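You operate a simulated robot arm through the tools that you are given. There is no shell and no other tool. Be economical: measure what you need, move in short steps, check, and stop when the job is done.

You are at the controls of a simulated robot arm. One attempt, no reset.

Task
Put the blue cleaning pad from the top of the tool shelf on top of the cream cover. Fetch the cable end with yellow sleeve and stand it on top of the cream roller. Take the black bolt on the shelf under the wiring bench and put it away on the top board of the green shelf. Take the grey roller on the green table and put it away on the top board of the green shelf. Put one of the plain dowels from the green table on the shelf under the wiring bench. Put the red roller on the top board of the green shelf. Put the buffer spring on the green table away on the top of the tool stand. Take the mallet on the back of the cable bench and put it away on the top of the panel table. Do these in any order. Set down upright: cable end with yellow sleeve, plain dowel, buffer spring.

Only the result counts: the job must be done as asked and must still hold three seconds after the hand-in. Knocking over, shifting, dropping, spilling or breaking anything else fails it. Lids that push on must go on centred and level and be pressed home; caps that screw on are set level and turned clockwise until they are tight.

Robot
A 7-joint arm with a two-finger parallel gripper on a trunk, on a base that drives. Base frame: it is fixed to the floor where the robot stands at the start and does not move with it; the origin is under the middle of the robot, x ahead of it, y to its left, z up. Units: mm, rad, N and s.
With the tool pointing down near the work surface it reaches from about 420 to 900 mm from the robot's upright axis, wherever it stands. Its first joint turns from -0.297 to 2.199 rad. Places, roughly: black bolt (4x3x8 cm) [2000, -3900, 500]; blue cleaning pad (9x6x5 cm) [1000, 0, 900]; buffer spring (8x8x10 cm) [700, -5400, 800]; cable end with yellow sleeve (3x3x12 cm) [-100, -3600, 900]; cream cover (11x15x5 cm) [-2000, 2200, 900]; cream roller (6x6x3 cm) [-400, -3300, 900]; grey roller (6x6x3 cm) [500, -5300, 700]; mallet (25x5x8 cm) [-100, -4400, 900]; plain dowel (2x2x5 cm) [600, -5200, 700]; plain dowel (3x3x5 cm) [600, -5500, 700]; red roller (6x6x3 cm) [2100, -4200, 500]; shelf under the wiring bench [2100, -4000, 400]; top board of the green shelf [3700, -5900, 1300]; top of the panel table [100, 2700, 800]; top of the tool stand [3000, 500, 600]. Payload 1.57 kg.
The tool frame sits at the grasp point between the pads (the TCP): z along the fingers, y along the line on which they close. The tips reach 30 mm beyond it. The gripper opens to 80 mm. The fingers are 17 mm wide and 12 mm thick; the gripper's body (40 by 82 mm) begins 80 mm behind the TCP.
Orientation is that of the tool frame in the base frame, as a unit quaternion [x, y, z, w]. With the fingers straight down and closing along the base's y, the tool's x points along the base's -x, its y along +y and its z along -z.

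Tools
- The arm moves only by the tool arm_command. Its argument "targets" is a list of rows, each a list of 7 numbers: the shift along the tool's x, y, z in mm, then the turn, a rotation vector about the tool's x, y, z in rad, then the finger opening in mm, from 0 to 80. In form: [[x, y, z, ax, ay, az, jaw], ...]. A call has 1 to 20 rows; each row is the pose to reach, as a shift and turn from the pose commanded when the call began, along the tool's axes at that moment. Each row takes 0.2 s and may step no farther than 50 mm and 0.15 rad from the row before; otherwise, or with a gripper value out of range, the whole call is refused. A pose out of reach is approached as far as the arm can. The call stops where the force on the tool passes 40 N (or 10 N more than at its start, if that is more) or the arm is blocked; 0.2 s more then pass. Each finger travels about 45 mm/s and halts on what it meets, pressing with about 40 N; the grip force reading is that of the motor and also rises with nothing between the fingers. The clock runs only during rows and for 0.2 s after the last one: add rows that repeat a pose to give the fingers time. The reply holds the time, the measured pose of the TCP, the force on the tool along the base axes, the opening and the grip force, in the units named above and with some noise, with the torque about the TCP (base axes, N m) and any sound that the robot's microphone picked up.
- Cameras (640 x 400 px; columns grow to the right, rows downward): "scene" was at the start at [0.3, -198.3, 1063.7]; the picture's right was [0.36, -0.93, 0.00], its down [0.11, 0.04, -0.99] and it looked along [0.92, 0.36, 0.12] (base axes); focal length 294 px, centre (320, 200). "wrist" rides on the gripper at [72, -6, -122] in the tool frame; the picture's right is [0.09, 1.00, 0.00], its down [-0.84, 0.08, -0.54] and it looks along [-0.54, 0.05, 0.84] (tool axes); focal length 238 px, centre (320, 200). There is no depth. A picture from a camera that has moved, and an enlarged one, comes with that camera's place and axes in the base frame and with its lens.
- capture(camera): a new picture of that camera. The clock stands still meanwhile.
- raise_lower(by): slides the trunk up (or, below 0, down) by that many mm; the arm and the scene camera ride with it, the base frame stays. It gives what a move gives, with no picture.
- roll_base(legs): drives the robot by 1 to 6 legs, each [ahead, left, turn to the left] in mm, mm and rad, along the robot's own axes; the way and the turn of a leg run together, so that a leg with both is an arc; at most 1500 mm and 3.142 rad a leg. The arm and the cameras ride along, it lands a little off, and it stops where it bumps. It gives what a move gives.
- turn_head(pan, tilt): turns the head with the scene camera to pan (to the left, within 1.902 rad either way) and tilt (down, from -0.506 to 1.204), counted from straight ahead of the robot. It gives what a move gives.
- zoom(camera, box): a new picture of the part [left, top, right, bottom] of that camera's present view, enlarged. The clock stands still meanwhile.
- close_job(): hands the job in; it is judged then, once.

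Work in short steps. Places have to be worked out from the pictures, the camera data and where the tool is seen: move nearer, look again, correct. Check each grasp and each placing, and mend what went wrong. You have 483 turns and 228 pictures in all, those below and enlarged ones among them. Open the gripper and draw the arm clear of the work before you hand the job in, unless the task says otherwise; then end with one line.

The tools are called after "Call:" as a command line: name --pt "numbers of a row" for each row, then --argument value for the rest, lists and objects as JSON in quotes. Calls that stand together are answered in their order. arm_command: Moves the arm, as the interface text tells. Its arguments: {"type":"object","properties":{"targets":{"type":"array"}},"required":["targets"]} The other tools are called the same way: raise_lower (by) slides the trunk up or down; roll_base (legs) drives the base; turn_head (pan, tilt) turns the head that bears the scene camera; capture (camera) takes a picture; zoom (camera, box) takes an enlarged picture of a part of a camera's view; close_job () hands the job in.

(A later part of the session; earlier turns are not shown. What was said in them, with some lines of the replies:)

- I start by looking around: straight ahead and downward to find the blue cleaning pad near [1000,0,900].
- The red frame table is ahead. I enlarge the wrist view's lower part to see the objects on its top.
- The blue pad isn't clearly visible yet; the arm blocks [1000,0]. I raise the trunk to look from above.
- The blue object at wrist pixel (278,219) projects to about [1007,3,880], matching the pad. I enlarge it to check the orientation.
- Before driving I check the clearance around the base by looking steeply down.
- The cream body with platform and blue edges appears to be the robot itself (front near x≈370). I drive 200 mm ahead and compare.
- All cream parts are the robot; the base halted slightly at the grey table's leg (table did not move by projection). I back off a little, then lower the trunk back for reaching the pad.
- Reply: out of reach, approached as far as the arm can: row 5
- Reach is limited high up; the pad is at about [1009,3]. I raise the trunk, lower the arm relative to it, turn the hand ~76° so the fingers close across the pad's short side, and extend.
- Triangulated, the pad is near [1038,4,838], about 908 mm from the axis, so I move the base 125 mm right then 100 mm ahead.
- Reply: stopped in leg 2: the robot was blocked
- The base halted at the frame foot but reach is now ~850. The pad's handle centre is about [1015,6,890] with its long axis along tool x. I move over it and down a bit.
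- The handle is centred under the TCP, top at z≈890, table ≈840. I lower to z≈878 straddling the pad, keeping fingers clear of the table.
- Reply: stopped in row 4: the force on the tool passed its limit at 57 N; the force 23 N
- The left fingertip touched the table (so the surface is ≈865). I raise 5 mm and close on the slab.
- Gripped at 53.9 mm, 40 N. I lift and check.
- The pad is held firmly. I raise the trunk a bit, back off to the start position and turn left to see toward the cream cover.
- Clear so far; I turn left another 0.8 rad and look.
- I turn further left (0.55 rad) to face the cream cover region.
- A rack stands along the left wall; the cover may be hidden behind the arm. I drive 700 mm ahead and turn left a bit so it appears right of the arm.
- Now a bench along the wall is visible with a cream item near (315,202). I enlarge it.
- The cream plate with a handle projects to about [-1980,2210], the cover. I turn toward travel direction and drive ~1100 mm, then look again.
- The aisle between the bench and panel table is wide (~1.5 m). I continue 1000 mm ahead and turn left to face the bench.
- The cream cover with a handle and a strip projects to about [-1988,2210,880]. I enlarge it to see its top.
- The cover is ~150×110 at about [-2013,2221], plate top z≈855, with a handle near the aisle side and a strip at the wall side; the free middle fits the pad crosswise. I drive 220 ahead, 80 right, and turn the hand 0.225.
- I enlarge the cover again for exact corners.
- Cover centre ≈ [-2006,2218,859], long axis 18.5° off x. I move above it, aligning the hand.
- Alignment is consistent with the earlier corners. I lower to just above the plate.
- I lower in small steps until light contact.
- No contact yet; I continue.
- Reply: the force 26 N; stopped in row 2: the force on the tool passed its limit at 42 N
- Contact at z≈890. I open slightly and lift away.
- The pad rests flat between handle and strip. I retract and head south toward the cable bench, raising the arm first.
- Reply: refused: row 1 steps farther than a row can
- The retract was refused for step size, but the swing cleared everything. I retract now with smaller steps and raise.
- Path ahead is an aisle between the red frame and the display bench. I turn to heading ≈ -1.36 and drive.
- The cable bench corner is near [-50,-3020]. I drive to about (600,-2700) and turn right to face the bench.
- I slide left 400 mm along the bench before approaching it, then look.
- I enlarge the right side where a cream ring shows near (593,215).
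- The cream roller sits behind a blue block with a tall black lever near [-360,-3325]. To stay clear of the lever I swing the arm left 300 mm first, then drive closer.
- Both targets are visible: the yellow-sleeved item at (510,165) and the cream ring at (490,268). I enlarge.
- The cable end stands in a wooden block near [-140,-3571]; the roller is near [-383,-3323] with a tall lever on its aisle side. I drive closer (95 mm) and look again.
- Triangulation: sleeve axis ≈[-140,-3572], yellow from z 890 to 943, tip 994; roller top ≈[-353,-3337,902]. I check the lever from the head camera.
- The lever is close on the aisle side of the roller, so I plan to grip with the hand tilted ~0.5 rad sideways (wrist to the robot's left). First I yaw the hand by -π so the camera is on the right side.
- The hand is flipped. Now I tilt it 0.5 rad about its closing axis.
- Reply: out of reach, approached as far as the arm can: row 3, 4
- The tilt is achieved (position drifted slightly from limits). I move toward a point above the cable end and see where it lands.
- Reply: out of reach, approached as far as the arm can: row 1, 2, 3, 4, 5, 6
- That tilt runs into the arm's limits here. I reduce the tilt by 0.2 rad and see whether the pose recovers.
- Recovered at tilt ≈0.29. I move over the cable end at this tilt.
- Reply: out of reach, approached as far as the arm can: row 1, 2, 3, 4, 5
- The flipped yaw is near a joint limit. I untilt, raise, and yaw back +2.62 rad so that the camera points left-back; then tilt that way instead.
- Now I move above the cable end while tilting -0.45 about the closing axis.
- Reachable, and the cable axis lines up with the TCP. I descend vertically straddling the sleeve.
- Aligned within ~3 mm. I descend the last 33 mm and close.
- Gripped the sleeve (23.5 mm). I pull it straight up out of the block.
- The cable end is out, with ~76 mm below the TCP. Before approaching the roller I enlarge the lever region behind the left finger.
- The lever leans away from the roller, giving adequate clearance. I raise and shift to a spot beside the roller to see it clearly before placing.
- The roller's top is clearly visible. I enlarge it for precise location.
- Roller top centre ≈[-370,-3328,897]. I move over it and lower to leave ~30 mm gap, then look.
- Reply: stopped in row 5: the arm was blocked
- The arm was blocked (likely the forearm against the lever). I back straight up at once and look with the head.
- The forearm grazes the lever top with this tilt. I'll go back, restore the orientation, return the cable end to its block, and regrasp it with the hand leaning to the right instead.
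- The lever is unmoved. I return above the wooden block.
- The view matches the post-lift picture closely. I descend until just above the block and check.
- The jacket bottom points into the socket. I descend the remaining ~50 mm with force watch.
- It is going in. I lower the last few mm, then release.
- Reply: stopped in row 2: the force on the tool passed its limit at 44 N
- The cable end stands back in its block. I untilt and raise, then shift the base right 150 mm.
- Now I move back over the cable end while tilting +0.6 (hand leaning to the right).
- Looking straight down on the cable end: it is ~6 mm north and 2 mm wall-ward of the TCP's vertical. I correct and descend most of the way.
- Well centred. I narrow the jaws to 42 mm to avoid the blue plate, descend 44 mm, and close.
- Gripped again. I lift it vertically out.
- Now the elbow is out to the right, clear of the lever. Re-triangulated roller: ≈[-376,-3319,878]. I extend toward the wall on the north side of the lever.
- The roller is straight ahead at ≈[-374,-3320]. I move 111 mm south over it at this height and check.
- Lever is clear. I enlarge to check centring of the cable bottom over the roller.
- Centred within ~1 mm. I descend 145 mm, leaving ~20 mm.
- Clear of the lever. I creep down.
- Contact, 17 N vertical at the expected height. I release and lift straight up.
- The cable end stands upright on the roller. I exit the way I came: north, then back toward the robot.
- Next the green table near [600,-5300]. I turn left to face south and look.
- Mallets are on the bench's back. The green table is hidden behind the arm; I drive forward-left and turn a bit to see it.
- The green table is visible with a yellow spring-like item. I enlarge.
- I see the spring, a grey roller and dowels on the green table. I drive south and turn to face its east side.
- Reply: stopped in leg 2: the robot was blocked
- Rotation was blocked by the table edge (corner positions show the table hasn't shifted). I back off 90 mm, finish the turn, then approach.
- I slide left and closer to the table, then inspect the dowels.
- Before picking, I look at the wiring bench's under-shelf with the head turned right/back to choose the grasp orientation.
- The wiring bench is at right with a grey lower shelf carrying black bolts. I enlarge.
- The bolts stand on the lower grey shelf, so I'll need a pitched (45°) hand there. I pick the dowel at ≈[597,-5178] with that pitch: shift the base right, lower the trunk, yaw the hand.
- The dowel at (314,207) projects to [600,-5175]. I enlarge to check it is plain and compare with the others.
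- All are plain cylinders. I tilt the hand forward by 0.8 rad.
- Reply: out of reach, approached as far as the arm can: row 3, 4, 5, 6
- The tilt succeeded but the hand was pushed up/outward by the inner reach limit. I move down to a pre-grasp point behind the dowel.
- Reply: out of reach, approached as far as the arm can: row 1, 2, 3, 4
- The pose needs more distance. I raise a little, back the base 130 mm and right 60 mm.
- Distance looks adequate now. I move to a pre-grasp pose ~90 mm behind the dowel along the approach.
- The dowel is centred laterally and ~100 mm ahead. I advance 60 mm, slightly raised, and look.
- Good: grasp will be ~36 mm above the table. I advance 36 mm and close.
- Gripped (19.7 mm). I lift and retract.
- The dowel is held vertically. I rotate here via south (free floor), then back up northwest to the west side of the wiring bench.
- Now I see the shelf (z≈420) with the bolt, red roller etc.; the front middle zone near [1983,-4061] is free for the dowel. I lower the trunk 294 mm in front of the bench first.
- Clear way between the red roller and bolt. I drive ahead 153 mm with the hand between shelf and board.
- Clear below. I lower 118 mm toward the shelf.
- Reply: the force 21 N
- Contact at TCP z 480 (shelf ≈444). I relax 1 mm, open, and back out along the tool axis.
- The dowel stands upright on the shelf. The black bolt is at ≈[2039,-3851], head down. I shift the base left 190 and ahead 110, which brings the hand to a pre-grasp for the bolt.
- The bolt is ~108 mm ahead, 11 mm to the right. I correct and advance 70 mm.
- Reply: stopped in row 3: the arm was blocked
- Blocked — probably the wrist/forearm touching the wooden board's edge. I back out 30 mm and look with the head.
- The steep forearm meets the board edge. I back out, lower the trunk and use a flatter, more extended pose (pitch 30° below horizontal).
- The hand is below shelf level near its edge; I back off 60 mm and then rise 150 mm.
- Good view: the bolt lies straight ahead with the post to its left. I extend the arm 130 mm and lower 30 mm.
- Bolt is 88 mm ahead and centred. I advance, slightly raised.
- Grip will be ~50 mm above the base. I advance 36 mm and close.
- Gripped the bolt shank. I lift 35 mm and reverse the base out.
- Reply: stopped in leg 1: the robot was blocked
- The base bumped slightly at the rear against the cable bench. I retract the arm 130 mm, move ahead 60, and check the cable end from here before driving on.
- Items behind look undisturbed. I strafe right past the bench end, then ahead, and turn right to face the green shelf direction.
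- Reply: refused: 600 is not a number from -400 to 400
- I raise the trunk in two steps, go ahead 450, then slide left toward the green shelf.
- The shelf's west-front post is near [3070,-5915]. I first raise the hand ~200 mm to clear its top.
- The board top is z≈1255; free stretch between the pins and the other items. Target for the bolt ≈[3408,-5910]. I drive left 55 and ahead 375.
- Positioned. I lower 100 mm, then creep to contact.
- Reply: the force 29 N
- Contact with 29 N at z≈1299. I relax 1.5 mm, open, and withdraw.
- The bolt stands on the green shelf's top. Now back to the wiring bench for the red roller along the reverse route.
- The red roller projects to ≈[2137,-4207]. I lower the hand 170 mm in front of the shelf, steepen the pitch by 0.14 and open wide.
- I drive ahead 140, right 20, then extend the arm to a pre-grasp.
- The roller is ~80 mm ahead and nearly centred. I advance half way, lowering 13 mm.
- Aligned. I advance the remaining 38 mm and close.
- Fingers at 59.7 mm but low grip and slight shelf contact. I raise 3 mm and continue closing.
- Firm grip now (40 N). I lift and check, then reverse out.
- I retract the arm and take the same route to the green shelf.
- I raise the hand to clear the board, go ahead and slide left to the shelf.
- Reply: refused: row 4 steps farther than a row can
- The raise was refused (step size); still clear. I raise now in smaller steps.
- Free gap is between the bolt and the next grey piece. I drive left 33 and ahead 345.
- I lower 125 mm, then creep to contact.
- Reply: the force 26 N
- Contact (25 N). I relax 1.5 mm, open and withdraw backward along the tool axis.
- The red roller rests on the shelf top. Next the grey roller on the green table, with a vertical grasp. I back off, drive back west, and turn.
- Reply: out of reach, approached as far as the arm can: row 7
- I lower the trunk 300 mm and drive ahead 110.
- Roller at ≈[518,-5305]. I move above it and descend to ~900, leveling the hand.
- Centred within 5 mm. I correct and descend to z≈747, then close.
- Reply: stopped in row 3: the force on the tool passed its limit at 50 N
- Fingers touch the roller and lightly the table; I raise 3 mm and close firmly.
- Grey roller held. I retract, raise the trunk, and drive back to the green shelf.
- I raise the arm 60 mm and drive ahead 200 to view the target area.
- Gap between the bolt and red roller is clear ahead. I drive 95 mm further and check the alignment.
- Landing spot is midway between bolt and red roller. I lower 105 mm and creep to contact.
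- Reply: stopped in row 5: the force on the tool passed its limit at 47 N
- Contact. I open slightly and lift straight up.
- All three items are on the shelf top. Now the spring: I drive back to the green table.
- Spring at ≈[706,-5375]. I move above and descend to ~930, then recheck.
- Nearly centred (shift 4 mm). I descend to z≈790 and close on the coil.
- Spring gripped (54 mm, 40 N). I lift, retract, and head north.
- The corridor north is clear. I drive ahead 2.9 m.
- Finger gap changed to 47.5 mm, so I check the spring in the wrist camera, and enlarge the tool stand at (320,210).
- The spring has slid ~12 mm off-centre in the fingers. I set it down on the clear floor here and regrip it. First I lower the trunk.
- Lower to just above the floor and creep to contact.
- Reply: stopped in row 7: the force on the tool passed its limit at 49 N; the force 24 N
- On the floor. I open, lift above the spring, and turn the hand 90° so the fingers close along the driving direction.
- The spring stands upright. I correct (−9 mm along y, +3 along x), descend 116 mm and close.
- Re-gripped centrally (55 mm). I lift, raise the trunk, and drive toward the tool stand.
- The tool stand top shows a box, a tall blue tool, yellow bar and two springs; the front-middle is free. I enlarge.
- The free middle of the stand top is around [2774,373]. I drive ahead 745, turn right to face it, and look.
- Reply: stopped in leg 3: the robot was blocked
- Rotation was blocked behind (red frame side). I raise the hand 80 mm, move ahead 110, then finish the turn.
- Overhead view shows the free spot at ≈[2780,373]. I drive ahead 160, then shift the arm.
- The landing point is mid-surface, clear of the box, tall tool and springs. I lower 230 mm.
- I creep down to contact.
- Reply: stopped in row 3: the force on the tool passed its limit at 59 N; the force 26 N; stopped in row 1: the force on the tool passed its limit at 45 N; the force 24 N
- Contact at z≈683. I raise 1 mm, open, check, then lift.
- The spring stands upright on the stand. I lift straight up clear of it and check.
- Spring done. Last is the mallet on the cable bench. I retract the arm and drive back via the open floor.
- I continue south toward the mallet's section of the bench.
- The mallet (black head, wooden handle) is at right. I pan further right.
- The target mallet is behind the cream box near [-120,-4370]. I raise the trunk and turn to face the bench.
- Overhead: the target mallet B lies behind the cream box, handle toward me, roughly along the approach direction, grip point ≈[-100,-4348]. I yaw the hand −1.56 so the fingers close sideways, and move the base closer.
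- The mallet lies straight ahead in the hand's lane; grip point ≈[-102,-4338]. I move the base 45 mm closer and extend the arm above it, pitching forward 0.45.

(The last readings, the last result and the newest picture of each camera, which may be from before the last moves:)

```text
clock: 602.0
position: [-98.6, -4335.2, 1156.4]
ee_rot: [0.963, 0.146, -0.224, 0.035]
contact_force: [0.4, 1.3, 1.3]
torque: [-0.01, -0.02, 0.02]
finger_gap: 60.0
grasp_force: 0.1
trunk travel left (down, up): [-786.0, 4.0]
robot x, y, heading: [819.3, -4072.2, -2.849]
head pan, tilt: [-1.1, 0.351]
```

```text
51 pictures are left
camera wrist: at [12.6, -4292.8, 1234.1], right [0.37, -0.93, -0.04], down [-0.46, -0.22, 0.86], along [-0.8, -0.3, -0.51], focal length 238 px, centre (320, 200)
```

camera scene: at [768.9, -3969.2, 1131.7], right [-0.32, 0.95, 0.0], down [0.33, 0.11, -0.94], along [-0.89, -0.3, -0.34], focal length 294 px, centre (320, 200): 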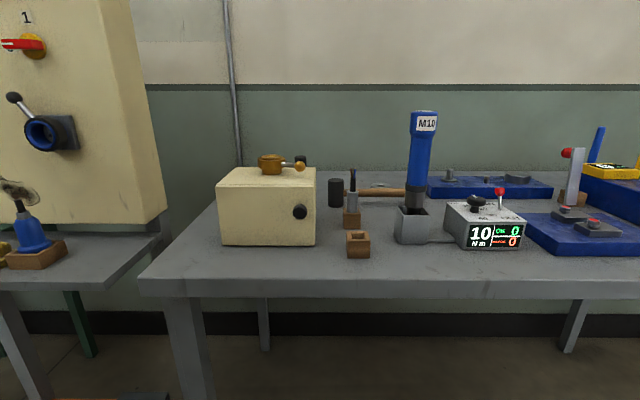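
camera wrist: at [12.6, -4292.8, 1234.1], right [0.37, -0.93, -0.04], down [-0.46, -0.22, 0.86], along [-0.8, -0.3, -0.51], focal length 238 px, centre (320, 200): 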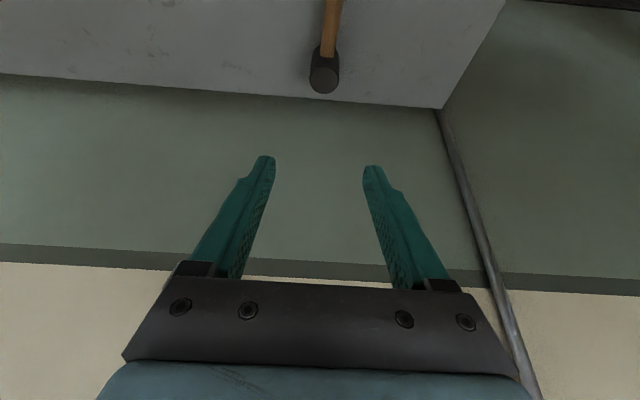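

The handle crosses right under the TCP (5 mm off). I descend 180 mm, then check.

Call:
arm_command --pt "20 2 40 0 0 0 60" --pt "40 4 81 0 0 0 60" --pt "60 5 121 0 0 0 60" --pt "79.5 5 161.5 0 0 0 60"

Call:
capture --camera "wrist"

```text
clock: 603.0
position: [-97.3, -4340.1, 975.7]
ee_rot: [0.963, 0.146, -0.224, 0.036]
contact_force: [0.6, -0.2, 0.9]
torque: [-0.01, 0.04, 0.0]
finger_gap: 60.0
grasp_force: 0.0
trunk travel left (down, up): [-786.0, 4.0]
robot x, y, heading: [820.0, -4069.1, -2.849]
head pan, tilt: [-1.1, 0.351]
```

```text
50 pictures are left
camera wrist: at [14.4, -4298.9, 1052.2], right [0.37, -0.93, -0.04], down [-0.47, -0.22, 0.86], along [-0.8, -0.3, -0.51], focal length 238 px, centre (320, 200)
```

wrist: 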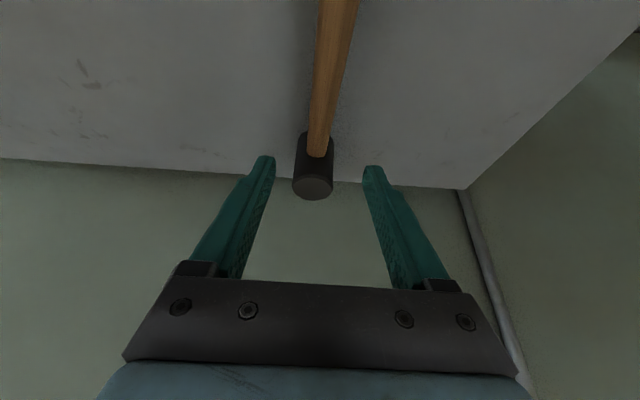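

Well aligned. I descend 78 mm so the pads straddle the handle, then close.

Call:
arm_command --pt "17 0 35 0 0 0 60" --pt "34.4 0 70 0 0 0 60"

Call:
capture --camera "wrist"

```text
clock: 603.6
position: [-97.3, -4340.2, 898.1]
ee_rot: [0.963, 0.146, -0.224, 0.035]
contact_force: [0.5, 0.1, 0.8]
torque: [-0.02, 0.0, 0.01]
finger_gap: 59.8
grasp_force: 0.0
trunk travel left (down, up): [-786.0, 4.0]
robot x, y, heading: [818.5, -4067.8, -2.847]
head pan, tilt: [-1.1, 0.351]
```

```text
49 pictures are left
camera wrist: at [14.3, -4298.7, 975.6], right [0.37, -0.93, -0.04], down [-0.47, -0.22, 0.86], along [-0.8, -0.3, -0.51], focal length 238 px, centre (320, 200)
```

wrist: 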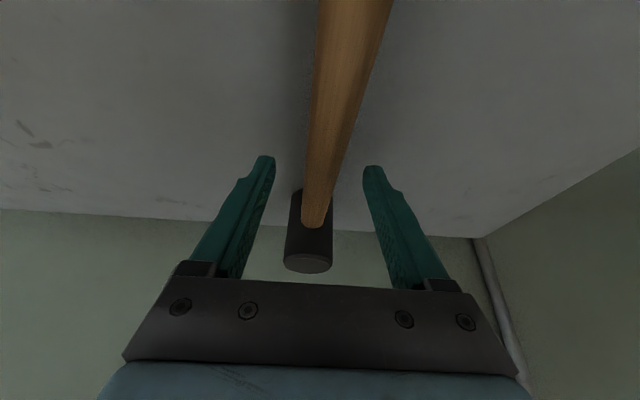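

The handle passes between the pads at TCP level. I close.

Call:
arm_command --pt "0 0 0 0 0 0 45" --pt "0 0 0 0 0 0 30" --pt "0 0 0 0 0 0 15" --pt "0 0 0 0 0 0 8" --pt "0 0 0 0 0 0 8"

Call:
arm_command --pt "-4.4 0 -9 0 0 0 8" --pt "-13 0 -27 0 0 0 8" --pt "-22 0 -45 0 0 0 8"

Call:
capture --camera "wrist"

```text
clock: 604.9
position: [-98.5, -4340.2, 898.9]
ee_rot: [0.963, 0.145, -0.224, 0.035]
contact_force: [-0.6, 1.9, 0.1]
torque: [0.11, 0.11, -0.2]
finger_gap: 23.4
grasp_force: 35.5
trunk travel left (down, up): [-786.0, 4.0]
robot x, y, heading: [821.6, -4068.4, -2.855]
head pan, tilt: [-1.1, 0.351]
```

```text
clock: 605.6
position: [-97.3, -4341.0, 948.2]
ee_rot: [0.963, 0.146, -0.223, 0.034]
contact_force: [-0.6, 0.9, -3.3]
torque: [0.07, -0.17, 0.01]
finger_gap: 23.4
grasp_force: 35.6
trunk travel left (down, up): [-786.0, 4.0]
robot x, y, heading: [819.8, -4074.5, -2.85]
head pan, tilt: [-1.1, 0.351]
```

```text
48 pictures are left
camera wrist: at [14.1, -4298.8, 1025.4], right [0.37, -0.93, -0.04], down [-0.47, -0.22, 0.86], along [-0.8, -0.3, -0.52], focal length 238 px, centre (320, 200)
```

wrist: 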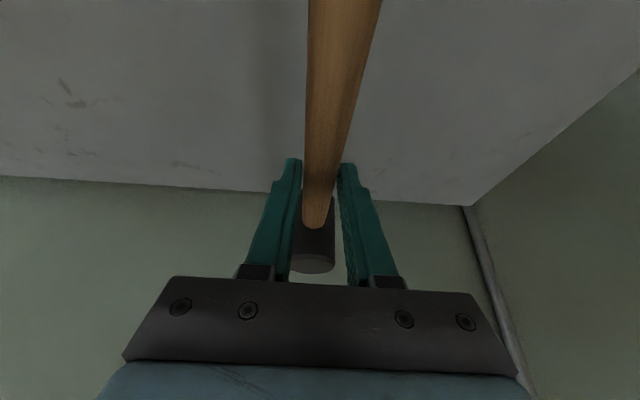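

Mallet lifted. I raise it well above the box before retracting.

Call:
arm_command --pt "-20 0 -40 0 0 0 8" --pt "-40 0 -81 0 0 0 8" --pt "-60 0 -121 0 0 0 8" --pt "-80 0 -161 0 0 0 8" --pt "-95 0 -193 0 0 0 8"

Call:
arm_command --pt "40 0 -20 0 0 0 8" --pt "80 0 -40 0 0 0 8" --pt "120 0 -60 0 0 0 8" --pt "160 0 -80 0 0 0 8" --pt "200 0 -100 0 0 0 8" --pt "240 0 -120 0 0 0 8"

Call:
capture --camera "wrist"

```text
clock: 606.9
position: [-98.3, -4340.9, 1163.3]
ee_rot: [0.963, 0.147, -0.224, 0.035]
contact_force: [-0.9, -0.6, -4.8]
torque: [0.04, -0.18, -0.03]
finger_gap: 23.4
grasp_force: 35.6
trunk travel left (down, up): [-786.0, 4.0]
robot x, y, heading: [819.6, -4070.4, -2.855]
head pan, tilt: [-1.1, 0.351]
```

```text
clock: 608.2
position: [160.3, -4261.1, 1164.2]
ee_rot: [0.963, 0.145, -0.224, 0.034]
contact_force: [-0.1, -0.3, -4.4]
torque: [0.06, -0.19, -0.01]
finger_gap: 23.1
grasp_force: 35.4
trunk travel left (down, up): [-786.0, 4.0]
robot x, y, heading: [822.0, -4067.7, -2.849]
head pan, tilt: [-1.1, 0.351]
```

```text
47 pictures are left
camera wrist: at [271.2, -4218.3, 1241.8], right [0.37, -0.93, -0.04], down [-0.47, -0.22, 0.86], along [-0.8, -0.3, -0.52], focal length 238 px, centre (320, 200)
```

wrist: 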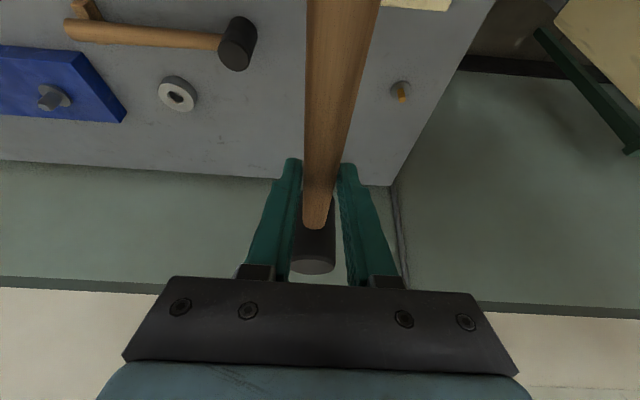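

The mallet is held well. I back off, turn north, and drive toward the panel table.

Call:
roll_base --legs '[[-250, 0, 0], [0, 0, -0.81], [0, 0, -0.81], [1480, 0, 0]]'

Call:
capture --camera "wrist"

```text
clock: 621.2
position: [545.8, -1902.4, 1164.1]
ee_rot: [0.77, -0.597, -0.18, -0.139]
contact_force: [-0.2, -0.8, -3.7]
torque: [-0.21, -0.01, 0.03]
finger_gap: 23.3
grasp_force: 35.1
trunk travel left (down, up): [-786.0, 4.0]
robot x, y, heading: [707.0, -2571.9, 1.816]
head pan, tilt: [-1.1, 0.351]
```

```text
46 pictures are left
camera wrist: at [583.6, -2012.7, 1242.2], right [-0.94, -0.33, -0.04], down [-0.2, 0.48, 0.86], along [-0.26, 0.82, -0.52], focal length 238 px, centre (320, 200)
```

wrist: 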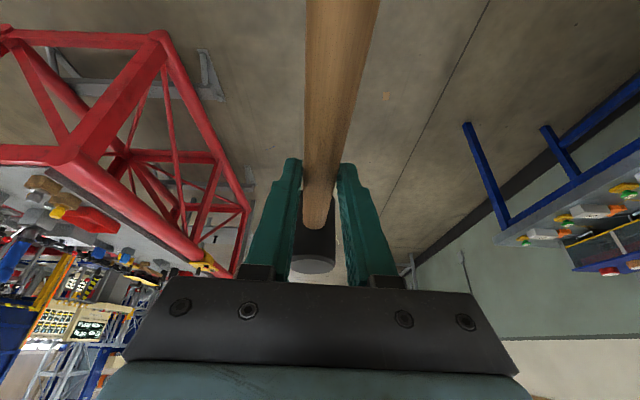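

Continuing north through the known corridor.

Call:
roll_base --legs '[[0, 0, 0.1], [1246, 0, 0], [0, 0, -0.142], [1276, 0, 0]]'

Call:
roll_base --legs '[[0, 0, 0.274], [1400, 0, 0]]'

Call:
turn_head --pan -0.5 --tilt 0.35

Call:
capture --camera "scene"

```text
clock: 634.6
position: [-81.6, 524.1, 1164.5]
ee_rot: [0.755, -0.616, -0.176, -0.142]
contact_force: [-0.3, -0.2, -2.8]
torque: [-0.16, -0.05, 0.01]
finger_gap: 23.5
grasp_force: 35.2
trunk travel left (down, up): [-786.0, 4.0]
robot x, y, heading: [40.3, -154.6, 1.765]
head pan, tilt: [-1.1, 0.351]
```

```text
clock: 642.5
position: [-902.3, 1716.3, 1164.0]
ee_rot: [0.834, -0.504, -0.194, -0.117]
contact_force: [-0.1, -0.3, -3.8]
torque: [-0.13, -0.09, 0.02]
finger_gap: 23.2
grasp_force: 35.9
trunk travel left (down, up): [-786.0, 4.0]
robot x, y, heading: [-592.5, 1100.5, 2.048]
head pan, tilt: [-1.1, 0.351]
```

```text
clock: 643.5
position: [-903.2, 1716.6, 1165.1]
ee_rot: [0.833, -0.504, -0.194, -0.117]
contact_force: [-0.2, -0.1, -3.2]
torque: [-0.18, -0.08, 0.02]
finger_gap: 23.4
grasp_force: 35.7
trunk travel left (down, up): [-786.0, 4.0]
robot x, y, heading: [-595.2, 1097.5, 2.045]
head pan, tilt: [-0.499, 0.351]
```

```text
45 pictures are left
camera scene: at [-352.1, 1228.1, 1431.7], right [1.0, -0.02, 0.0], down [-0.01, -0.34, -0.94], along [0.02, 0.94, -0.34], focal length 294 px, centre (320, 200)
```

scene: 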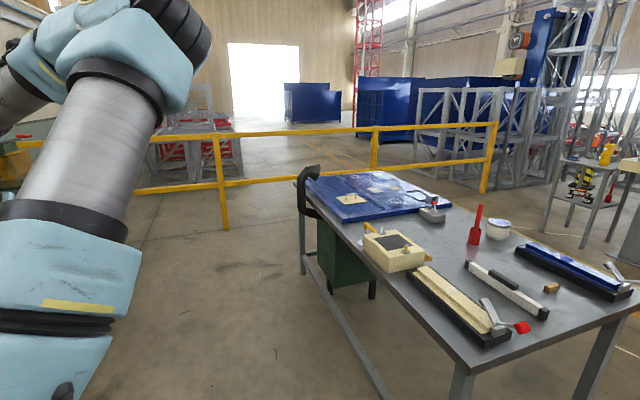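

The panel table is visible with many items. I enlarge to find a free spot.

Call:
zoom --camera "scene" --box '[290, 160, 640, 400]'

```text
1.67 times, centred on (465, 280) of scene
camera zoom: at [-352.1, 1228.1, 1431.7], right [1.0, -0.02, 0.0], down [-0.01, -0.34, -0.94], along [0.02, 0.94, -0.34], focal length 490 px, centre (78, 67)
```

zoom: 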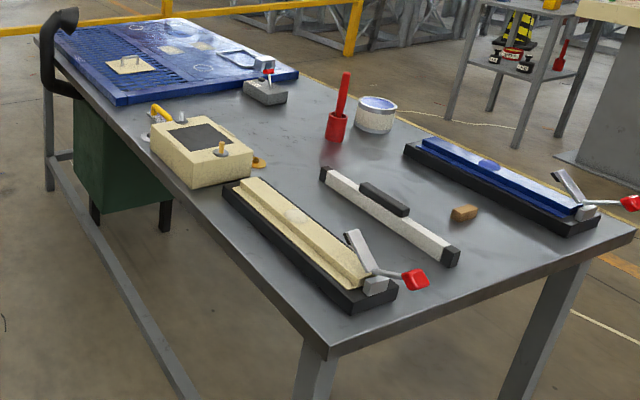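

There is a free lane between the rule and the blue bar at the table's south end. I check the space south of the table for the robot by panning right.

Call:
turn_head --pan -1.3 --tilt 0.4

Call:
capture --camera "scene"

```text
clock: 644.6
position: [-903.9, 1716.7, 1164.2]
ee_rot: [0.833, -0.505, -0.195, -0.117]
contact_force: [0.3, -0.4, -3.9]
torque: [-0.12, -0.09, 0.01]
finger_gap: 23.5
grasp_force: 35.5
trunk travel left (down, up): [-786.0, 4.0]
robot x, y, heading: [-599.1, 1102.7, 2.047]
head pan, tilt: [-1.3, 0.4]
```

```text
43 pictures are left
camera scene: at [-286.4, 1198.0, 1427.1], right [0.68, -0.73, 0.0], down [-0.29, -0.26, -0.92], along [0.68, 0.63, -0.39], focal length 294 px, centre (320, 200)
```

scene: 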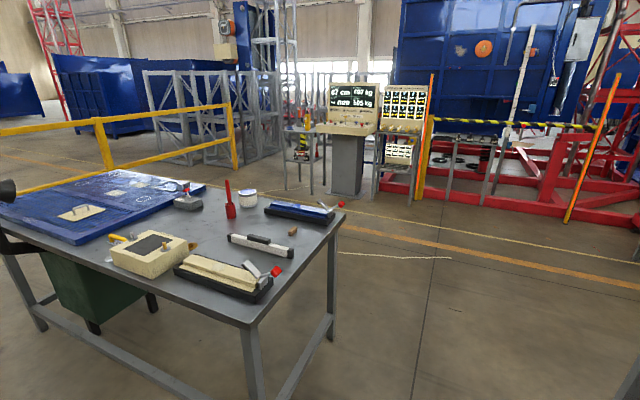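

South side is blocked by another table, so I'll approach from the west aisle and lay the mallet lengthwise in the free middle area near [208,2385]. I drive there and turn to face the table.

Call:
roll_base --legs '[[0, 0, -0.291], [950, 0, 0], [0, 0, -0.707], [0, 0, -0.707]]'

Call:
arm_command --pt "0 0 -20 0 0 0 8" --pt "0 0 -40 0 0 0 8"

Call:
turn_head --pan 0.0 --tilt 0.5

Call:
capture --camera "scene"

Call:
capture --camera "wrist"

```text
clock: 654.3
position: [-130.7, 2264.0, 1164.8]
ee_rot: [-0.179, 0.957, 0.042, 0.223]
contact_force: [0.9, -0.1, -4.4]
torque: [-0.07, 0.16, 0.02]
finger_gap: 23.2
grasp_force: 35.3
trunk travel left (down, up): [-786.0, 4.0]
robot x, y, heading: [-779.0, 2029.6, 0.36]
head pan, tilt: [-1.3, 0.4]
```

```text
clock: 654.9
position: [-146.3, 2256.6, 1199.2]
ee_rot: [-0.18, 0.958, 0.042, 0.222]
contact_force: [-0.3, 0.7, -3.7]
torque: [-0.09, 0.19, 0.03]
finger_gap: 23.2
grasp_force: 35.7
trunk travel left (down, up): [-786.0, 4.0]
robot x, y, heading: [-776.6, 2028.0, 0.364]
head pan, tilt: [-1.3, 0.4]
```

```text
clock: 656.4
position: [-147.5, 2256.1, 1200.0]
ee_rot: [-0.179, 0.957, 0.043, 0.222]
contact_force: [-0.2, -0.1, -3.3]
torque: [-0.05, 0.17, -0.03]
finger_gap: 23.3
grasp_force: 35.4
trunk travel left (down, up): [-786.0, 4.0]
robot x, y, heading: [-779.3, 2033.0, 0.36]
head pan, tilt: [0.0, 0.499]
```

```text
42 pictures are left
camera scene: at [-686.2, 1817.3, 1418.0], right [0.35, -0.94, 0.0], down [-0.45, -0.17, -0.88], along [0.82, 0.31, -0.48], focal length 294 px, centre (320, 200)
```

scene: 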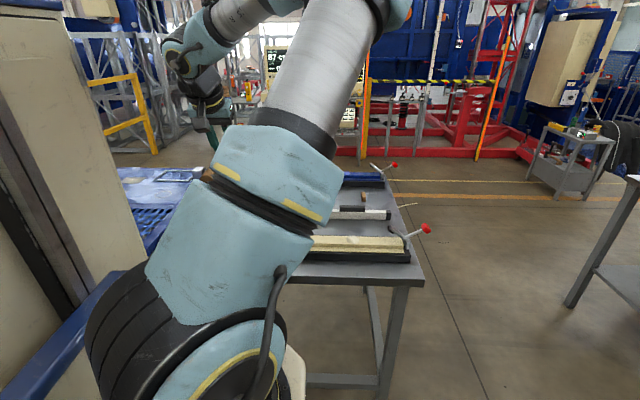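

```text
41 pictures are left
camera wrist: at [-254.5, 2209.5, 1278.0], right [-0.44, 0.9, -0.04], down [0.45, 0.26, 0.86], along [0.78, 0.36, -0.52], focal length 238 px, centre (320, 200)
```

wrist: 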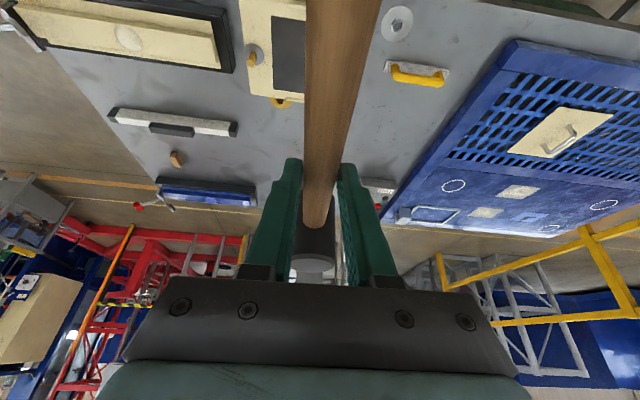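

I yaw the hand 90° about the vertical so the mallet lies along the table's long direction and the view clears.

Call:
arm_command --pt "0 0 0 0.062 0 0.126 8" --pt "0 0 0 0.124 0 0.251 8" --pt "0 0 0 0.185 0 0.377 8" --pt "0 0 0 0.247 0 0.503 8" --pt "0 0 0 0.309 0 0.628 8" --pt "0 0 0 0.371 0 0.754 8" --pt "0 0 0 0.433 0 0.879 8" --pt "0 0 0 0.495 0 1.005 8" --pt "0 0 0 0.556 0 1.131 8" --pt "0 0 0 0.618 0 1.256 8" --pt "0 0 0 0.68 0 1.382 8" --pt "0 0 0 0.694 0 1.41 8"

Call:
capture --camera "wrist"

```text
clock: 659.0
position: [-148.5, 2257.7, 1200.1]
ee_rot: [0.552, 0.803, -0.128, 0.186]
contact_force: [-0.5, -0.4, -4.3]
torque: [0.17, 0.08, 0.01]
finger_gap: 23.4
grasp_force: 34.9
trunk travel left (down, up): [-786.0, 4.0]
robot x, y, heading: [-777.1, 2032.1, 0.362]
head pan, tilt: [0.0, 0.499]
```

```text
40 pictures are left
camera wrist: at [-195.4, 2366.4, 1278.1], right [0.9, 0.44, -0.04], down [0.26, -0.45, 0.85], along [0.35, -0.78, -0.52], focal length 238 px, centre (320, 200)
```

wrist: 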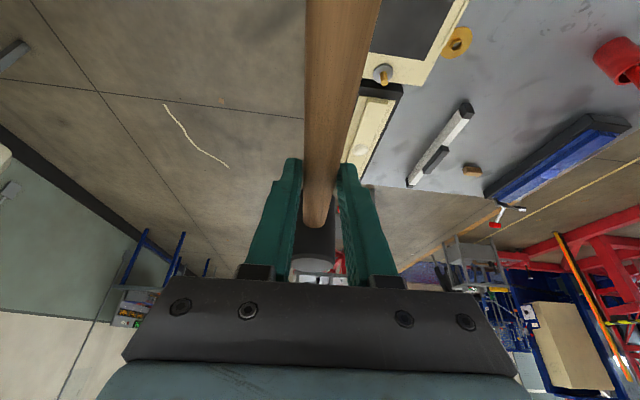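

The free lane between the device and the red holder is around [211,2406]. I drive ahead 235 mm and extend the arm.

Call:
roll_base --legs '[[235, 0, 0]]'

Call:
arm_command --pt "3 40 -1 0 0 0 8" --pt "6 80 -3 0 0 0 8" --pt "9 120 -4 0 0 0 8" --pt "10 150 -5 0 0 0 8"

Call:
capture --camera "wrist"

```text
clock: 660.7
position: [71.4, 2339.5, 1201.0]
ee_rot: [0.55, 0.804, -0.127, 0.187]
contact_force: [-0.1, -0.2, -3.5]
torque: [0.15, 0.04, 0.01]
finger_gap: 23.2
grasp_force: 36.2
trunk travel left (down, up): [-786.0, 4.0]
robot x, y, heading: [-557.4, 2107.9, 0.359]
head pan, tilt: [0.0, 0.499]
```

```text
clock: 661.7
position: [206.9, 2404.7, 1199.0]
ee_rot: [0.55, 0.804, -0.128, 0.186]
contact_force: [-1.0, -0.8, -3.4]
torque: [0.16, 0.04, 0.01]
finger_gap: 23.1
grasp_force: 35.2
trunk travel left (down, up): [-786.0, 4.0]
robot x, y, heading: [-559.2, 2112.4, 0.362]
head pan, tilt: [0.0, 0.499]
```

```text
39 pictures are left
camera wrist: at [159.3, 2513.1, 1277.7], right [0.9, 0.44, -0.04], down [0.26, -0.45, 0.85], along [0.35, -0.78, -0.52], focal length 238 px, centre (320, 200)
```

wrist: 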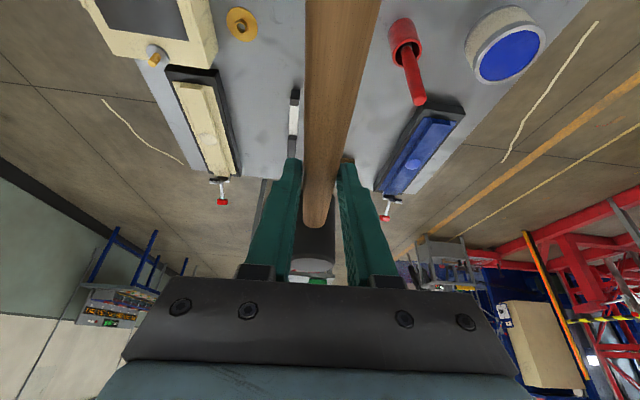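

The lane between the yellow ring and the red holder is clear. I descend 290 mm.

Call:
arm_command --pt "20 0 40 0 0 0 8" --pt "40 0 81 0 0 0 8" --pt "60 0 121 0 0 0 8" --pt "80 0 162 0 0 0 8" --pt "100 0 202 0 0 0 8" --pt "120 0 243 0 0 0 8" --pt "128 0 260 0 0 0 8"

Call:
capture --camera "wrist"

```text
clock: 663.3
position: [206.6, 2406.0, 911.1]
ee_rot: [0.55, 0.804, -0.127, 0.186]
contact_force: [-0.7, -0.9, -3.9]
torque: [0.16, 0.03, 0.01]
finger_gap: 23.3
grasp_force: 35.6
trunk travel left (down, up): [-786.0, 4.0]
robot x, y, heading: [-559.9, 2111.0, 0.364]
head pan, tilt: [0.0, 0.499]
```

```text
38 pictures are left
camera wrist: at [158.5, 2514.5, 988.5], right [0.9, 0.44, -0.04], down [0.26, -0.45, 0.85], along [0.35, -0.78, -0.52], focal length 238 px, centre (320, 200)
```

wrist: 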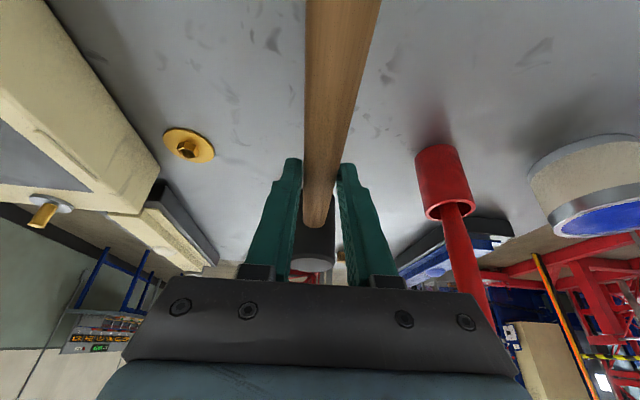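

Clear. I lower 45 mm then creep to contact.

Call:
arm_command --pt "10 0 20 0 0 0 8" --pt "19.8 0 40.5 0 0 0 8"

Call:
arm_command --pt "1.8 0 3.6 0 0 0 8" --pt "3.5 0 7.2 0 0 0 8" --pt "5.3 0 10.8 0 0 0 8" --pt "7 0 14.4 0 0 0 8" --pt "8.8 0 18 0 0 0 8" --pt "10.6 0 21.6 0 0 0 8"

```text
clock: 663.9
position: [206.6, 2405.3, 867.4]
ee_rot: [0.55, 0.804, -0.128, 0.187]
contact_force: [0.5, 0.5, -4.2]
torque: [0.2, 0.08, -0.02]
finger_gap: 23.2
grasp_force: 35.4
trunk travel left (down, up): [-786.0, 4.0]
robot x, y, heading: [-559.3, 2109.9, 0.359]
head pan, tilt: [0.0, 0.499]
```

```text
clock: 665.3
position: [206.5, 2407.1, 843.3]
ee_rot: [0.549, 0.805, -0.126, 0.187]
contact_force: [-2.7, 9.6, 21.0]
torque: [-0.37, -0.2, 0.14]
finger_gap: 23.5
grasp_force: 35.8
trunk travel left (down, up): [-786.0, 4.0]
robot x, y, heading: [-557.8, 2111.0, 0.363]
head pan, tilt: [0.0, 0.499]
```

Contact. I relax 1 mm, open, and lift.

Call:
arm_command --pt "-0.5 0 -1 0 0 0 20" --pt "-0.5 0 -1 0 0 0 32" --pt "-0.5 0 -1 0 0 0 44" --pt "-0.5 0 -1 0 0 0 50" --pt "-0.5 0 -1 0 0 0 50"

Call:
capture --camera "wrist"

```text
clock: 666.5
position: [206.6, 2405.8, 842.7]
ee_rot: [0.551, 0.804, -0.127, 0.186]
contact_force: [-0.1, -0.4, 0.3]
torque: [0.03, 0.03, 0.0]
finger_gap: 49.9
grasp_force: 0.1
trunk travel left (down, up): [-786.0, 4.0]
robot x, y, heading: [-556.9, 2111.6, 0.366]
head pan, tilt: [0.0, 0.499]
```

```text
37 pictures are left
camera wrist: at [158.9, 2514.0, 920.3], right [0.9, 0.44, -0.04], down [0.26, -0.45, 0.85], along [0.35, -0.78, -0.52], focal length 238 px, centre (320, 200)
```

wrist: 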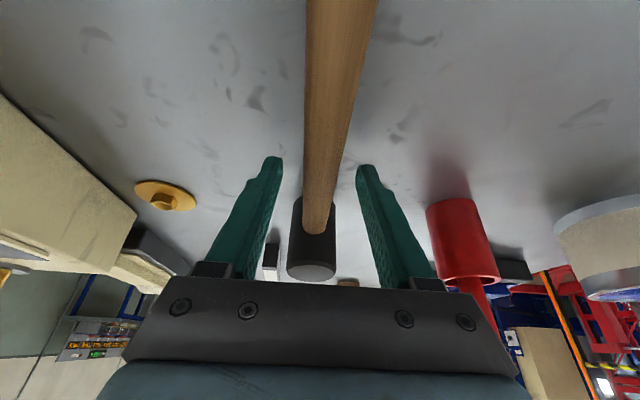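

The mallet rests on the table. I lift straight up and check.

Call:
arm_command --pt "-20 0 -40 0 0 0 50" --pt "-40 0 -81 0 0 0 50" --pt "-60 0 -121 0 0 0 50" --pt "-80 0 -162 0 0 0 50" --pt "-100 0 -202 0 0 0 50" --pt "-120 0 -243 0 0 0 50" --pt "-140 0 -283 0 0 0 50"

Call:
capture --camera "wrist"

```text
clock: 668.1
position: [208.3, 2403.7, 1158.7]
ee_rot: [0.551, 0.803, -0.128, 0.187]
contact_force: [0.7, 0.4, -0.6]
torque: [-0.08, 0.02, -0.01]
finger_gap: 50.2
grasp_force: 0.0
trunk travel left (down, up): [-786.0, 4.0]
robot x, y, heading: [-558.6, 2113.4, 0.364]
head pan, tilt: [0.0, 0.499]
```

```text
36 pictures are left
camera wrist: at [160.5, 2513.4, 1236.7], right [0.9, 0.44, -0.04], down [0.26, -0.45, 0.85], along [0.35, -0.78, -0.52], focal length 238 px, centre (320, 200)
```

wrist: 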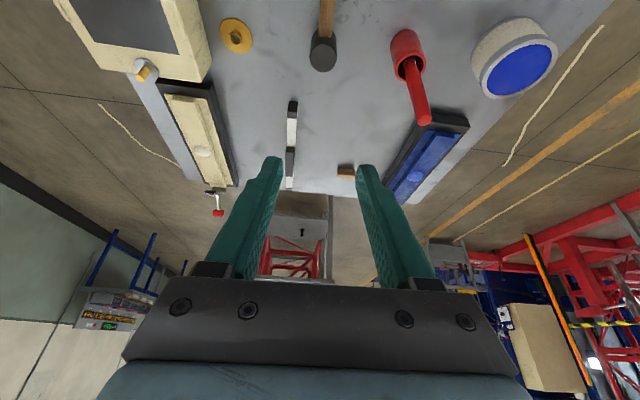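

The mallet is on the panel table. I retract and turn toward the exit, then verify the pad on its cover with the head camera.

Call:
arm_command --pt "0 -40 0 0 0 0 40" --pt "0 -80 0 0 0 0 20" --pt "0 -120 0 0 0 0 20" --pt "0 -150 0 0 0 0 20"

Call:
roll_base --legs '[[-260, 0, 0], [0, 0, -0.76], [0, 0, -0.76]]'

Call:
turn_head --pan -1.9 --tilt 0.35

Call:
capture --camera "scene"

```text
clock: 669.1
position: [68.9, 2349.9, 1159.0]
ee_rot: [0.55, 0.804, -0.128, 0.186]
contact_force: [0.8, -0.6, 0.8]
torque: [-0.01, 0.04, 0.01]
finger_gap: 20.1
grasp_force: 0.0
trunk travel left (down, up): [-786.0, 4.0]
robot x, y, heading: [-556.6, 2111.5, 0.359]
head pan, tilt: [0.0, 0.499]
```

```text
clock: 675.0
position: [-536.2, 1404.8, 1158.3]
ee_rot: [0.953, 0.2, -0.221, 0.046]
contact_force: [0.6, 0.4, 0.7]
torque: [0.0, -0.02, 0.05]
finger_gap: 20.2
grasp_force: 0.0
trunk travel left (down, up): [-786.0, 4.0]
robot x, y, heading: [-808.6, 2015.0, -1.168]
head pan, tilt: [0.0, 0.499]
```

```text
clock: 676.9
position: [-536.5, 1405.2, 1158.6]
ee_rot: [0.953, 0.201, -0.22, 0.046]
contact_force: [1.0, -0.4, -0.2]
torque: [0.02, -0.06, 0.0]
finger_gap: 19.8
grasp_force: 0.0
trunk travel left (down, up): [-786.0, 4.0]
robot x, y, heading: [-804.6, 2018.1, -1.165]
head pan, tilt: [-1.901, 0.351]
```

```text
35 pictures are left
camera scene: at [-1139.6, 1994.3, 1431.7], right [-0.08, 1.0, 0.0], down [0.34, 0.03, -0.94], along [-0.94, -0.07, -0.34], focal length 294 px, centre (320, 200)
```

scene: 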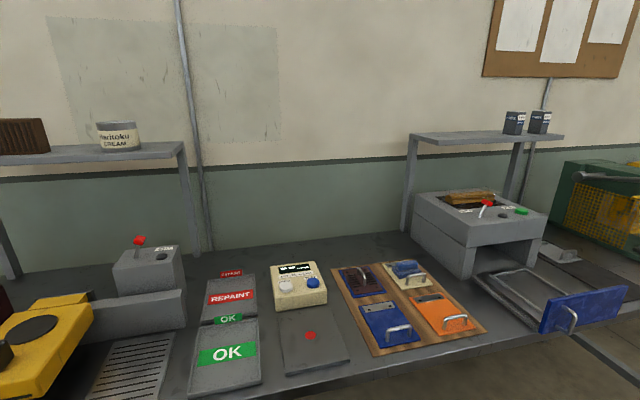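

I enlarge the pad to confirm, then drive south to check the cable end.

Call:
zoom --camera "scene" --box '[330, 240, 490, 360]'

Call:
roll_base --legs '[[1150, 0, 0], [1150, 0, 0], [0, 0, -0.2], [1300, 0, 0]]'

Call:
turn_head --pan -0.4 --tilt 0.2

Call:
capture --camera "scene"

```text
3.33 times, centred on (410, 300) of scene
camera zoom: at [-1139.6, 1994.3, 1431.7], right [-0.08, 1.0, 0.0], down [0.34, 0.03, -0.94], along [-0.94, -0.07, -0.34], focal length 981 px, centre (20, -133)
```

zoom: 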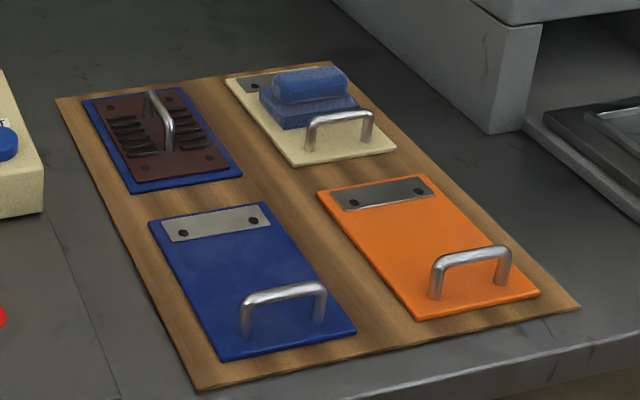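

```text
clock: 695.1
position: [458.3, -2045.4, 1158.9]
ee_rot: [0.969, 0.095, -0.225, 0.022]
contact_force: [0.7, -0.2, -1.0]
torque: [-0.02, 0.0, 0.0]
finger_gap: 19.9
grasp_force: 0.0
trunk travel left (down, up): [-786.0, 4.0]
robot x, y, heading: [331.0, -1384.6, -1.386]
head pan, tilt: [-1.901, 0.351]
```

```text
clock: 696.7
position: [458.6, -2043.8, 1160.0]
ee_rot: [0.969, 0.096, -0.225, 0.023]
contact_force: [0.1, 0.4, 0.1]
torque: [0.0, -0.02, 0.0]
finger_gap: 20.3
grasp_force: 0.0
trunk travel left (down, up): [-786.0, 4.0]
robot x, y, heading: [330.5, -1384.5, -1.384]
head pan, tilt: [-0.4, 0.201]
```

```text
33 pictures are left
camera scene: at [70.2, -1441.4, 1445.7], right [-0.98, 0.21, 0.0], down [0.04, 0.19, -0.98], along [-0.21, -0.96, -0.2], focal length 294 px, centre (320, 200)
```

scene: 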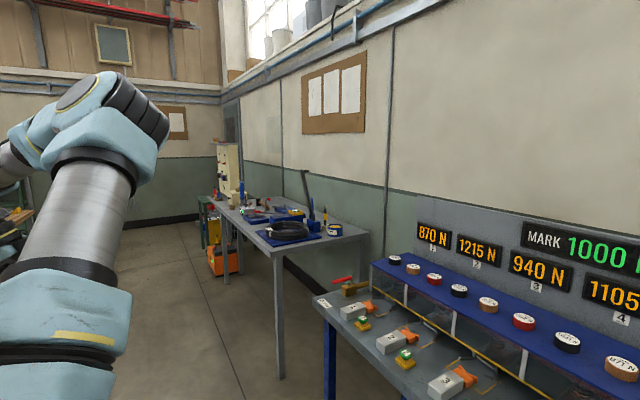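

The pad sits well on the cover. I enlarge the cable bench to check the cable end.

Call:
zoom --camera "scene" --box '[250, 160, 370, 250]'

```text
4.44 times, centred on (310, 205) of scene
camera zoom: at [70.2, -1441.4, 1445.7], right [-0.98, 0.21, 0.0], down [0.04, 0.19, -0.98], along [-0.21, -0.96, -0.2], focal length 1308 px, centre (364, 178)
```

zoom: 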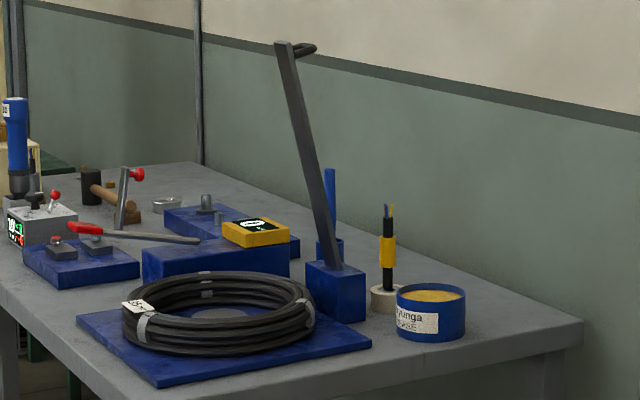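

The cable end still stands upright on the cream roller. Everything is placed; I open the gripper fully, with the arm already clear.

Call:
arm_command --pt "0 0 0 0 0 0 50" --pt "0 0 0 0 0 0 80" --pt "0 0 0 0 0 0 80" --pt "0 0 0 0 0 0 80"

Call:
close_job

```text
clock: 697.7
position: [457.2, -2044.4, 1158.7]
ee_rot: [0.97, 0.095, -0.224, 0.022]
contact_force: [-0.4, 1.0, 0.5]
torque: [-0.01, -0.01, 0.0]
finger_gap: 79.8
grasp_force: 0.0
trunk travel left (down, up): [-786.0, 4.0]
robot x, y, heading: [335.4, -1387.7, -1.388]
head pan, tilt: [-0.4, 0.201]
```

```text
The job is handed in.
```

All eight items were moved to their places and the job is handed in: I saw each one resting where it belongs, and the cable end, dowel and spring standing upright. The base was stopped by obstacles several times on the way, and I saw no sign that anything had shifted.
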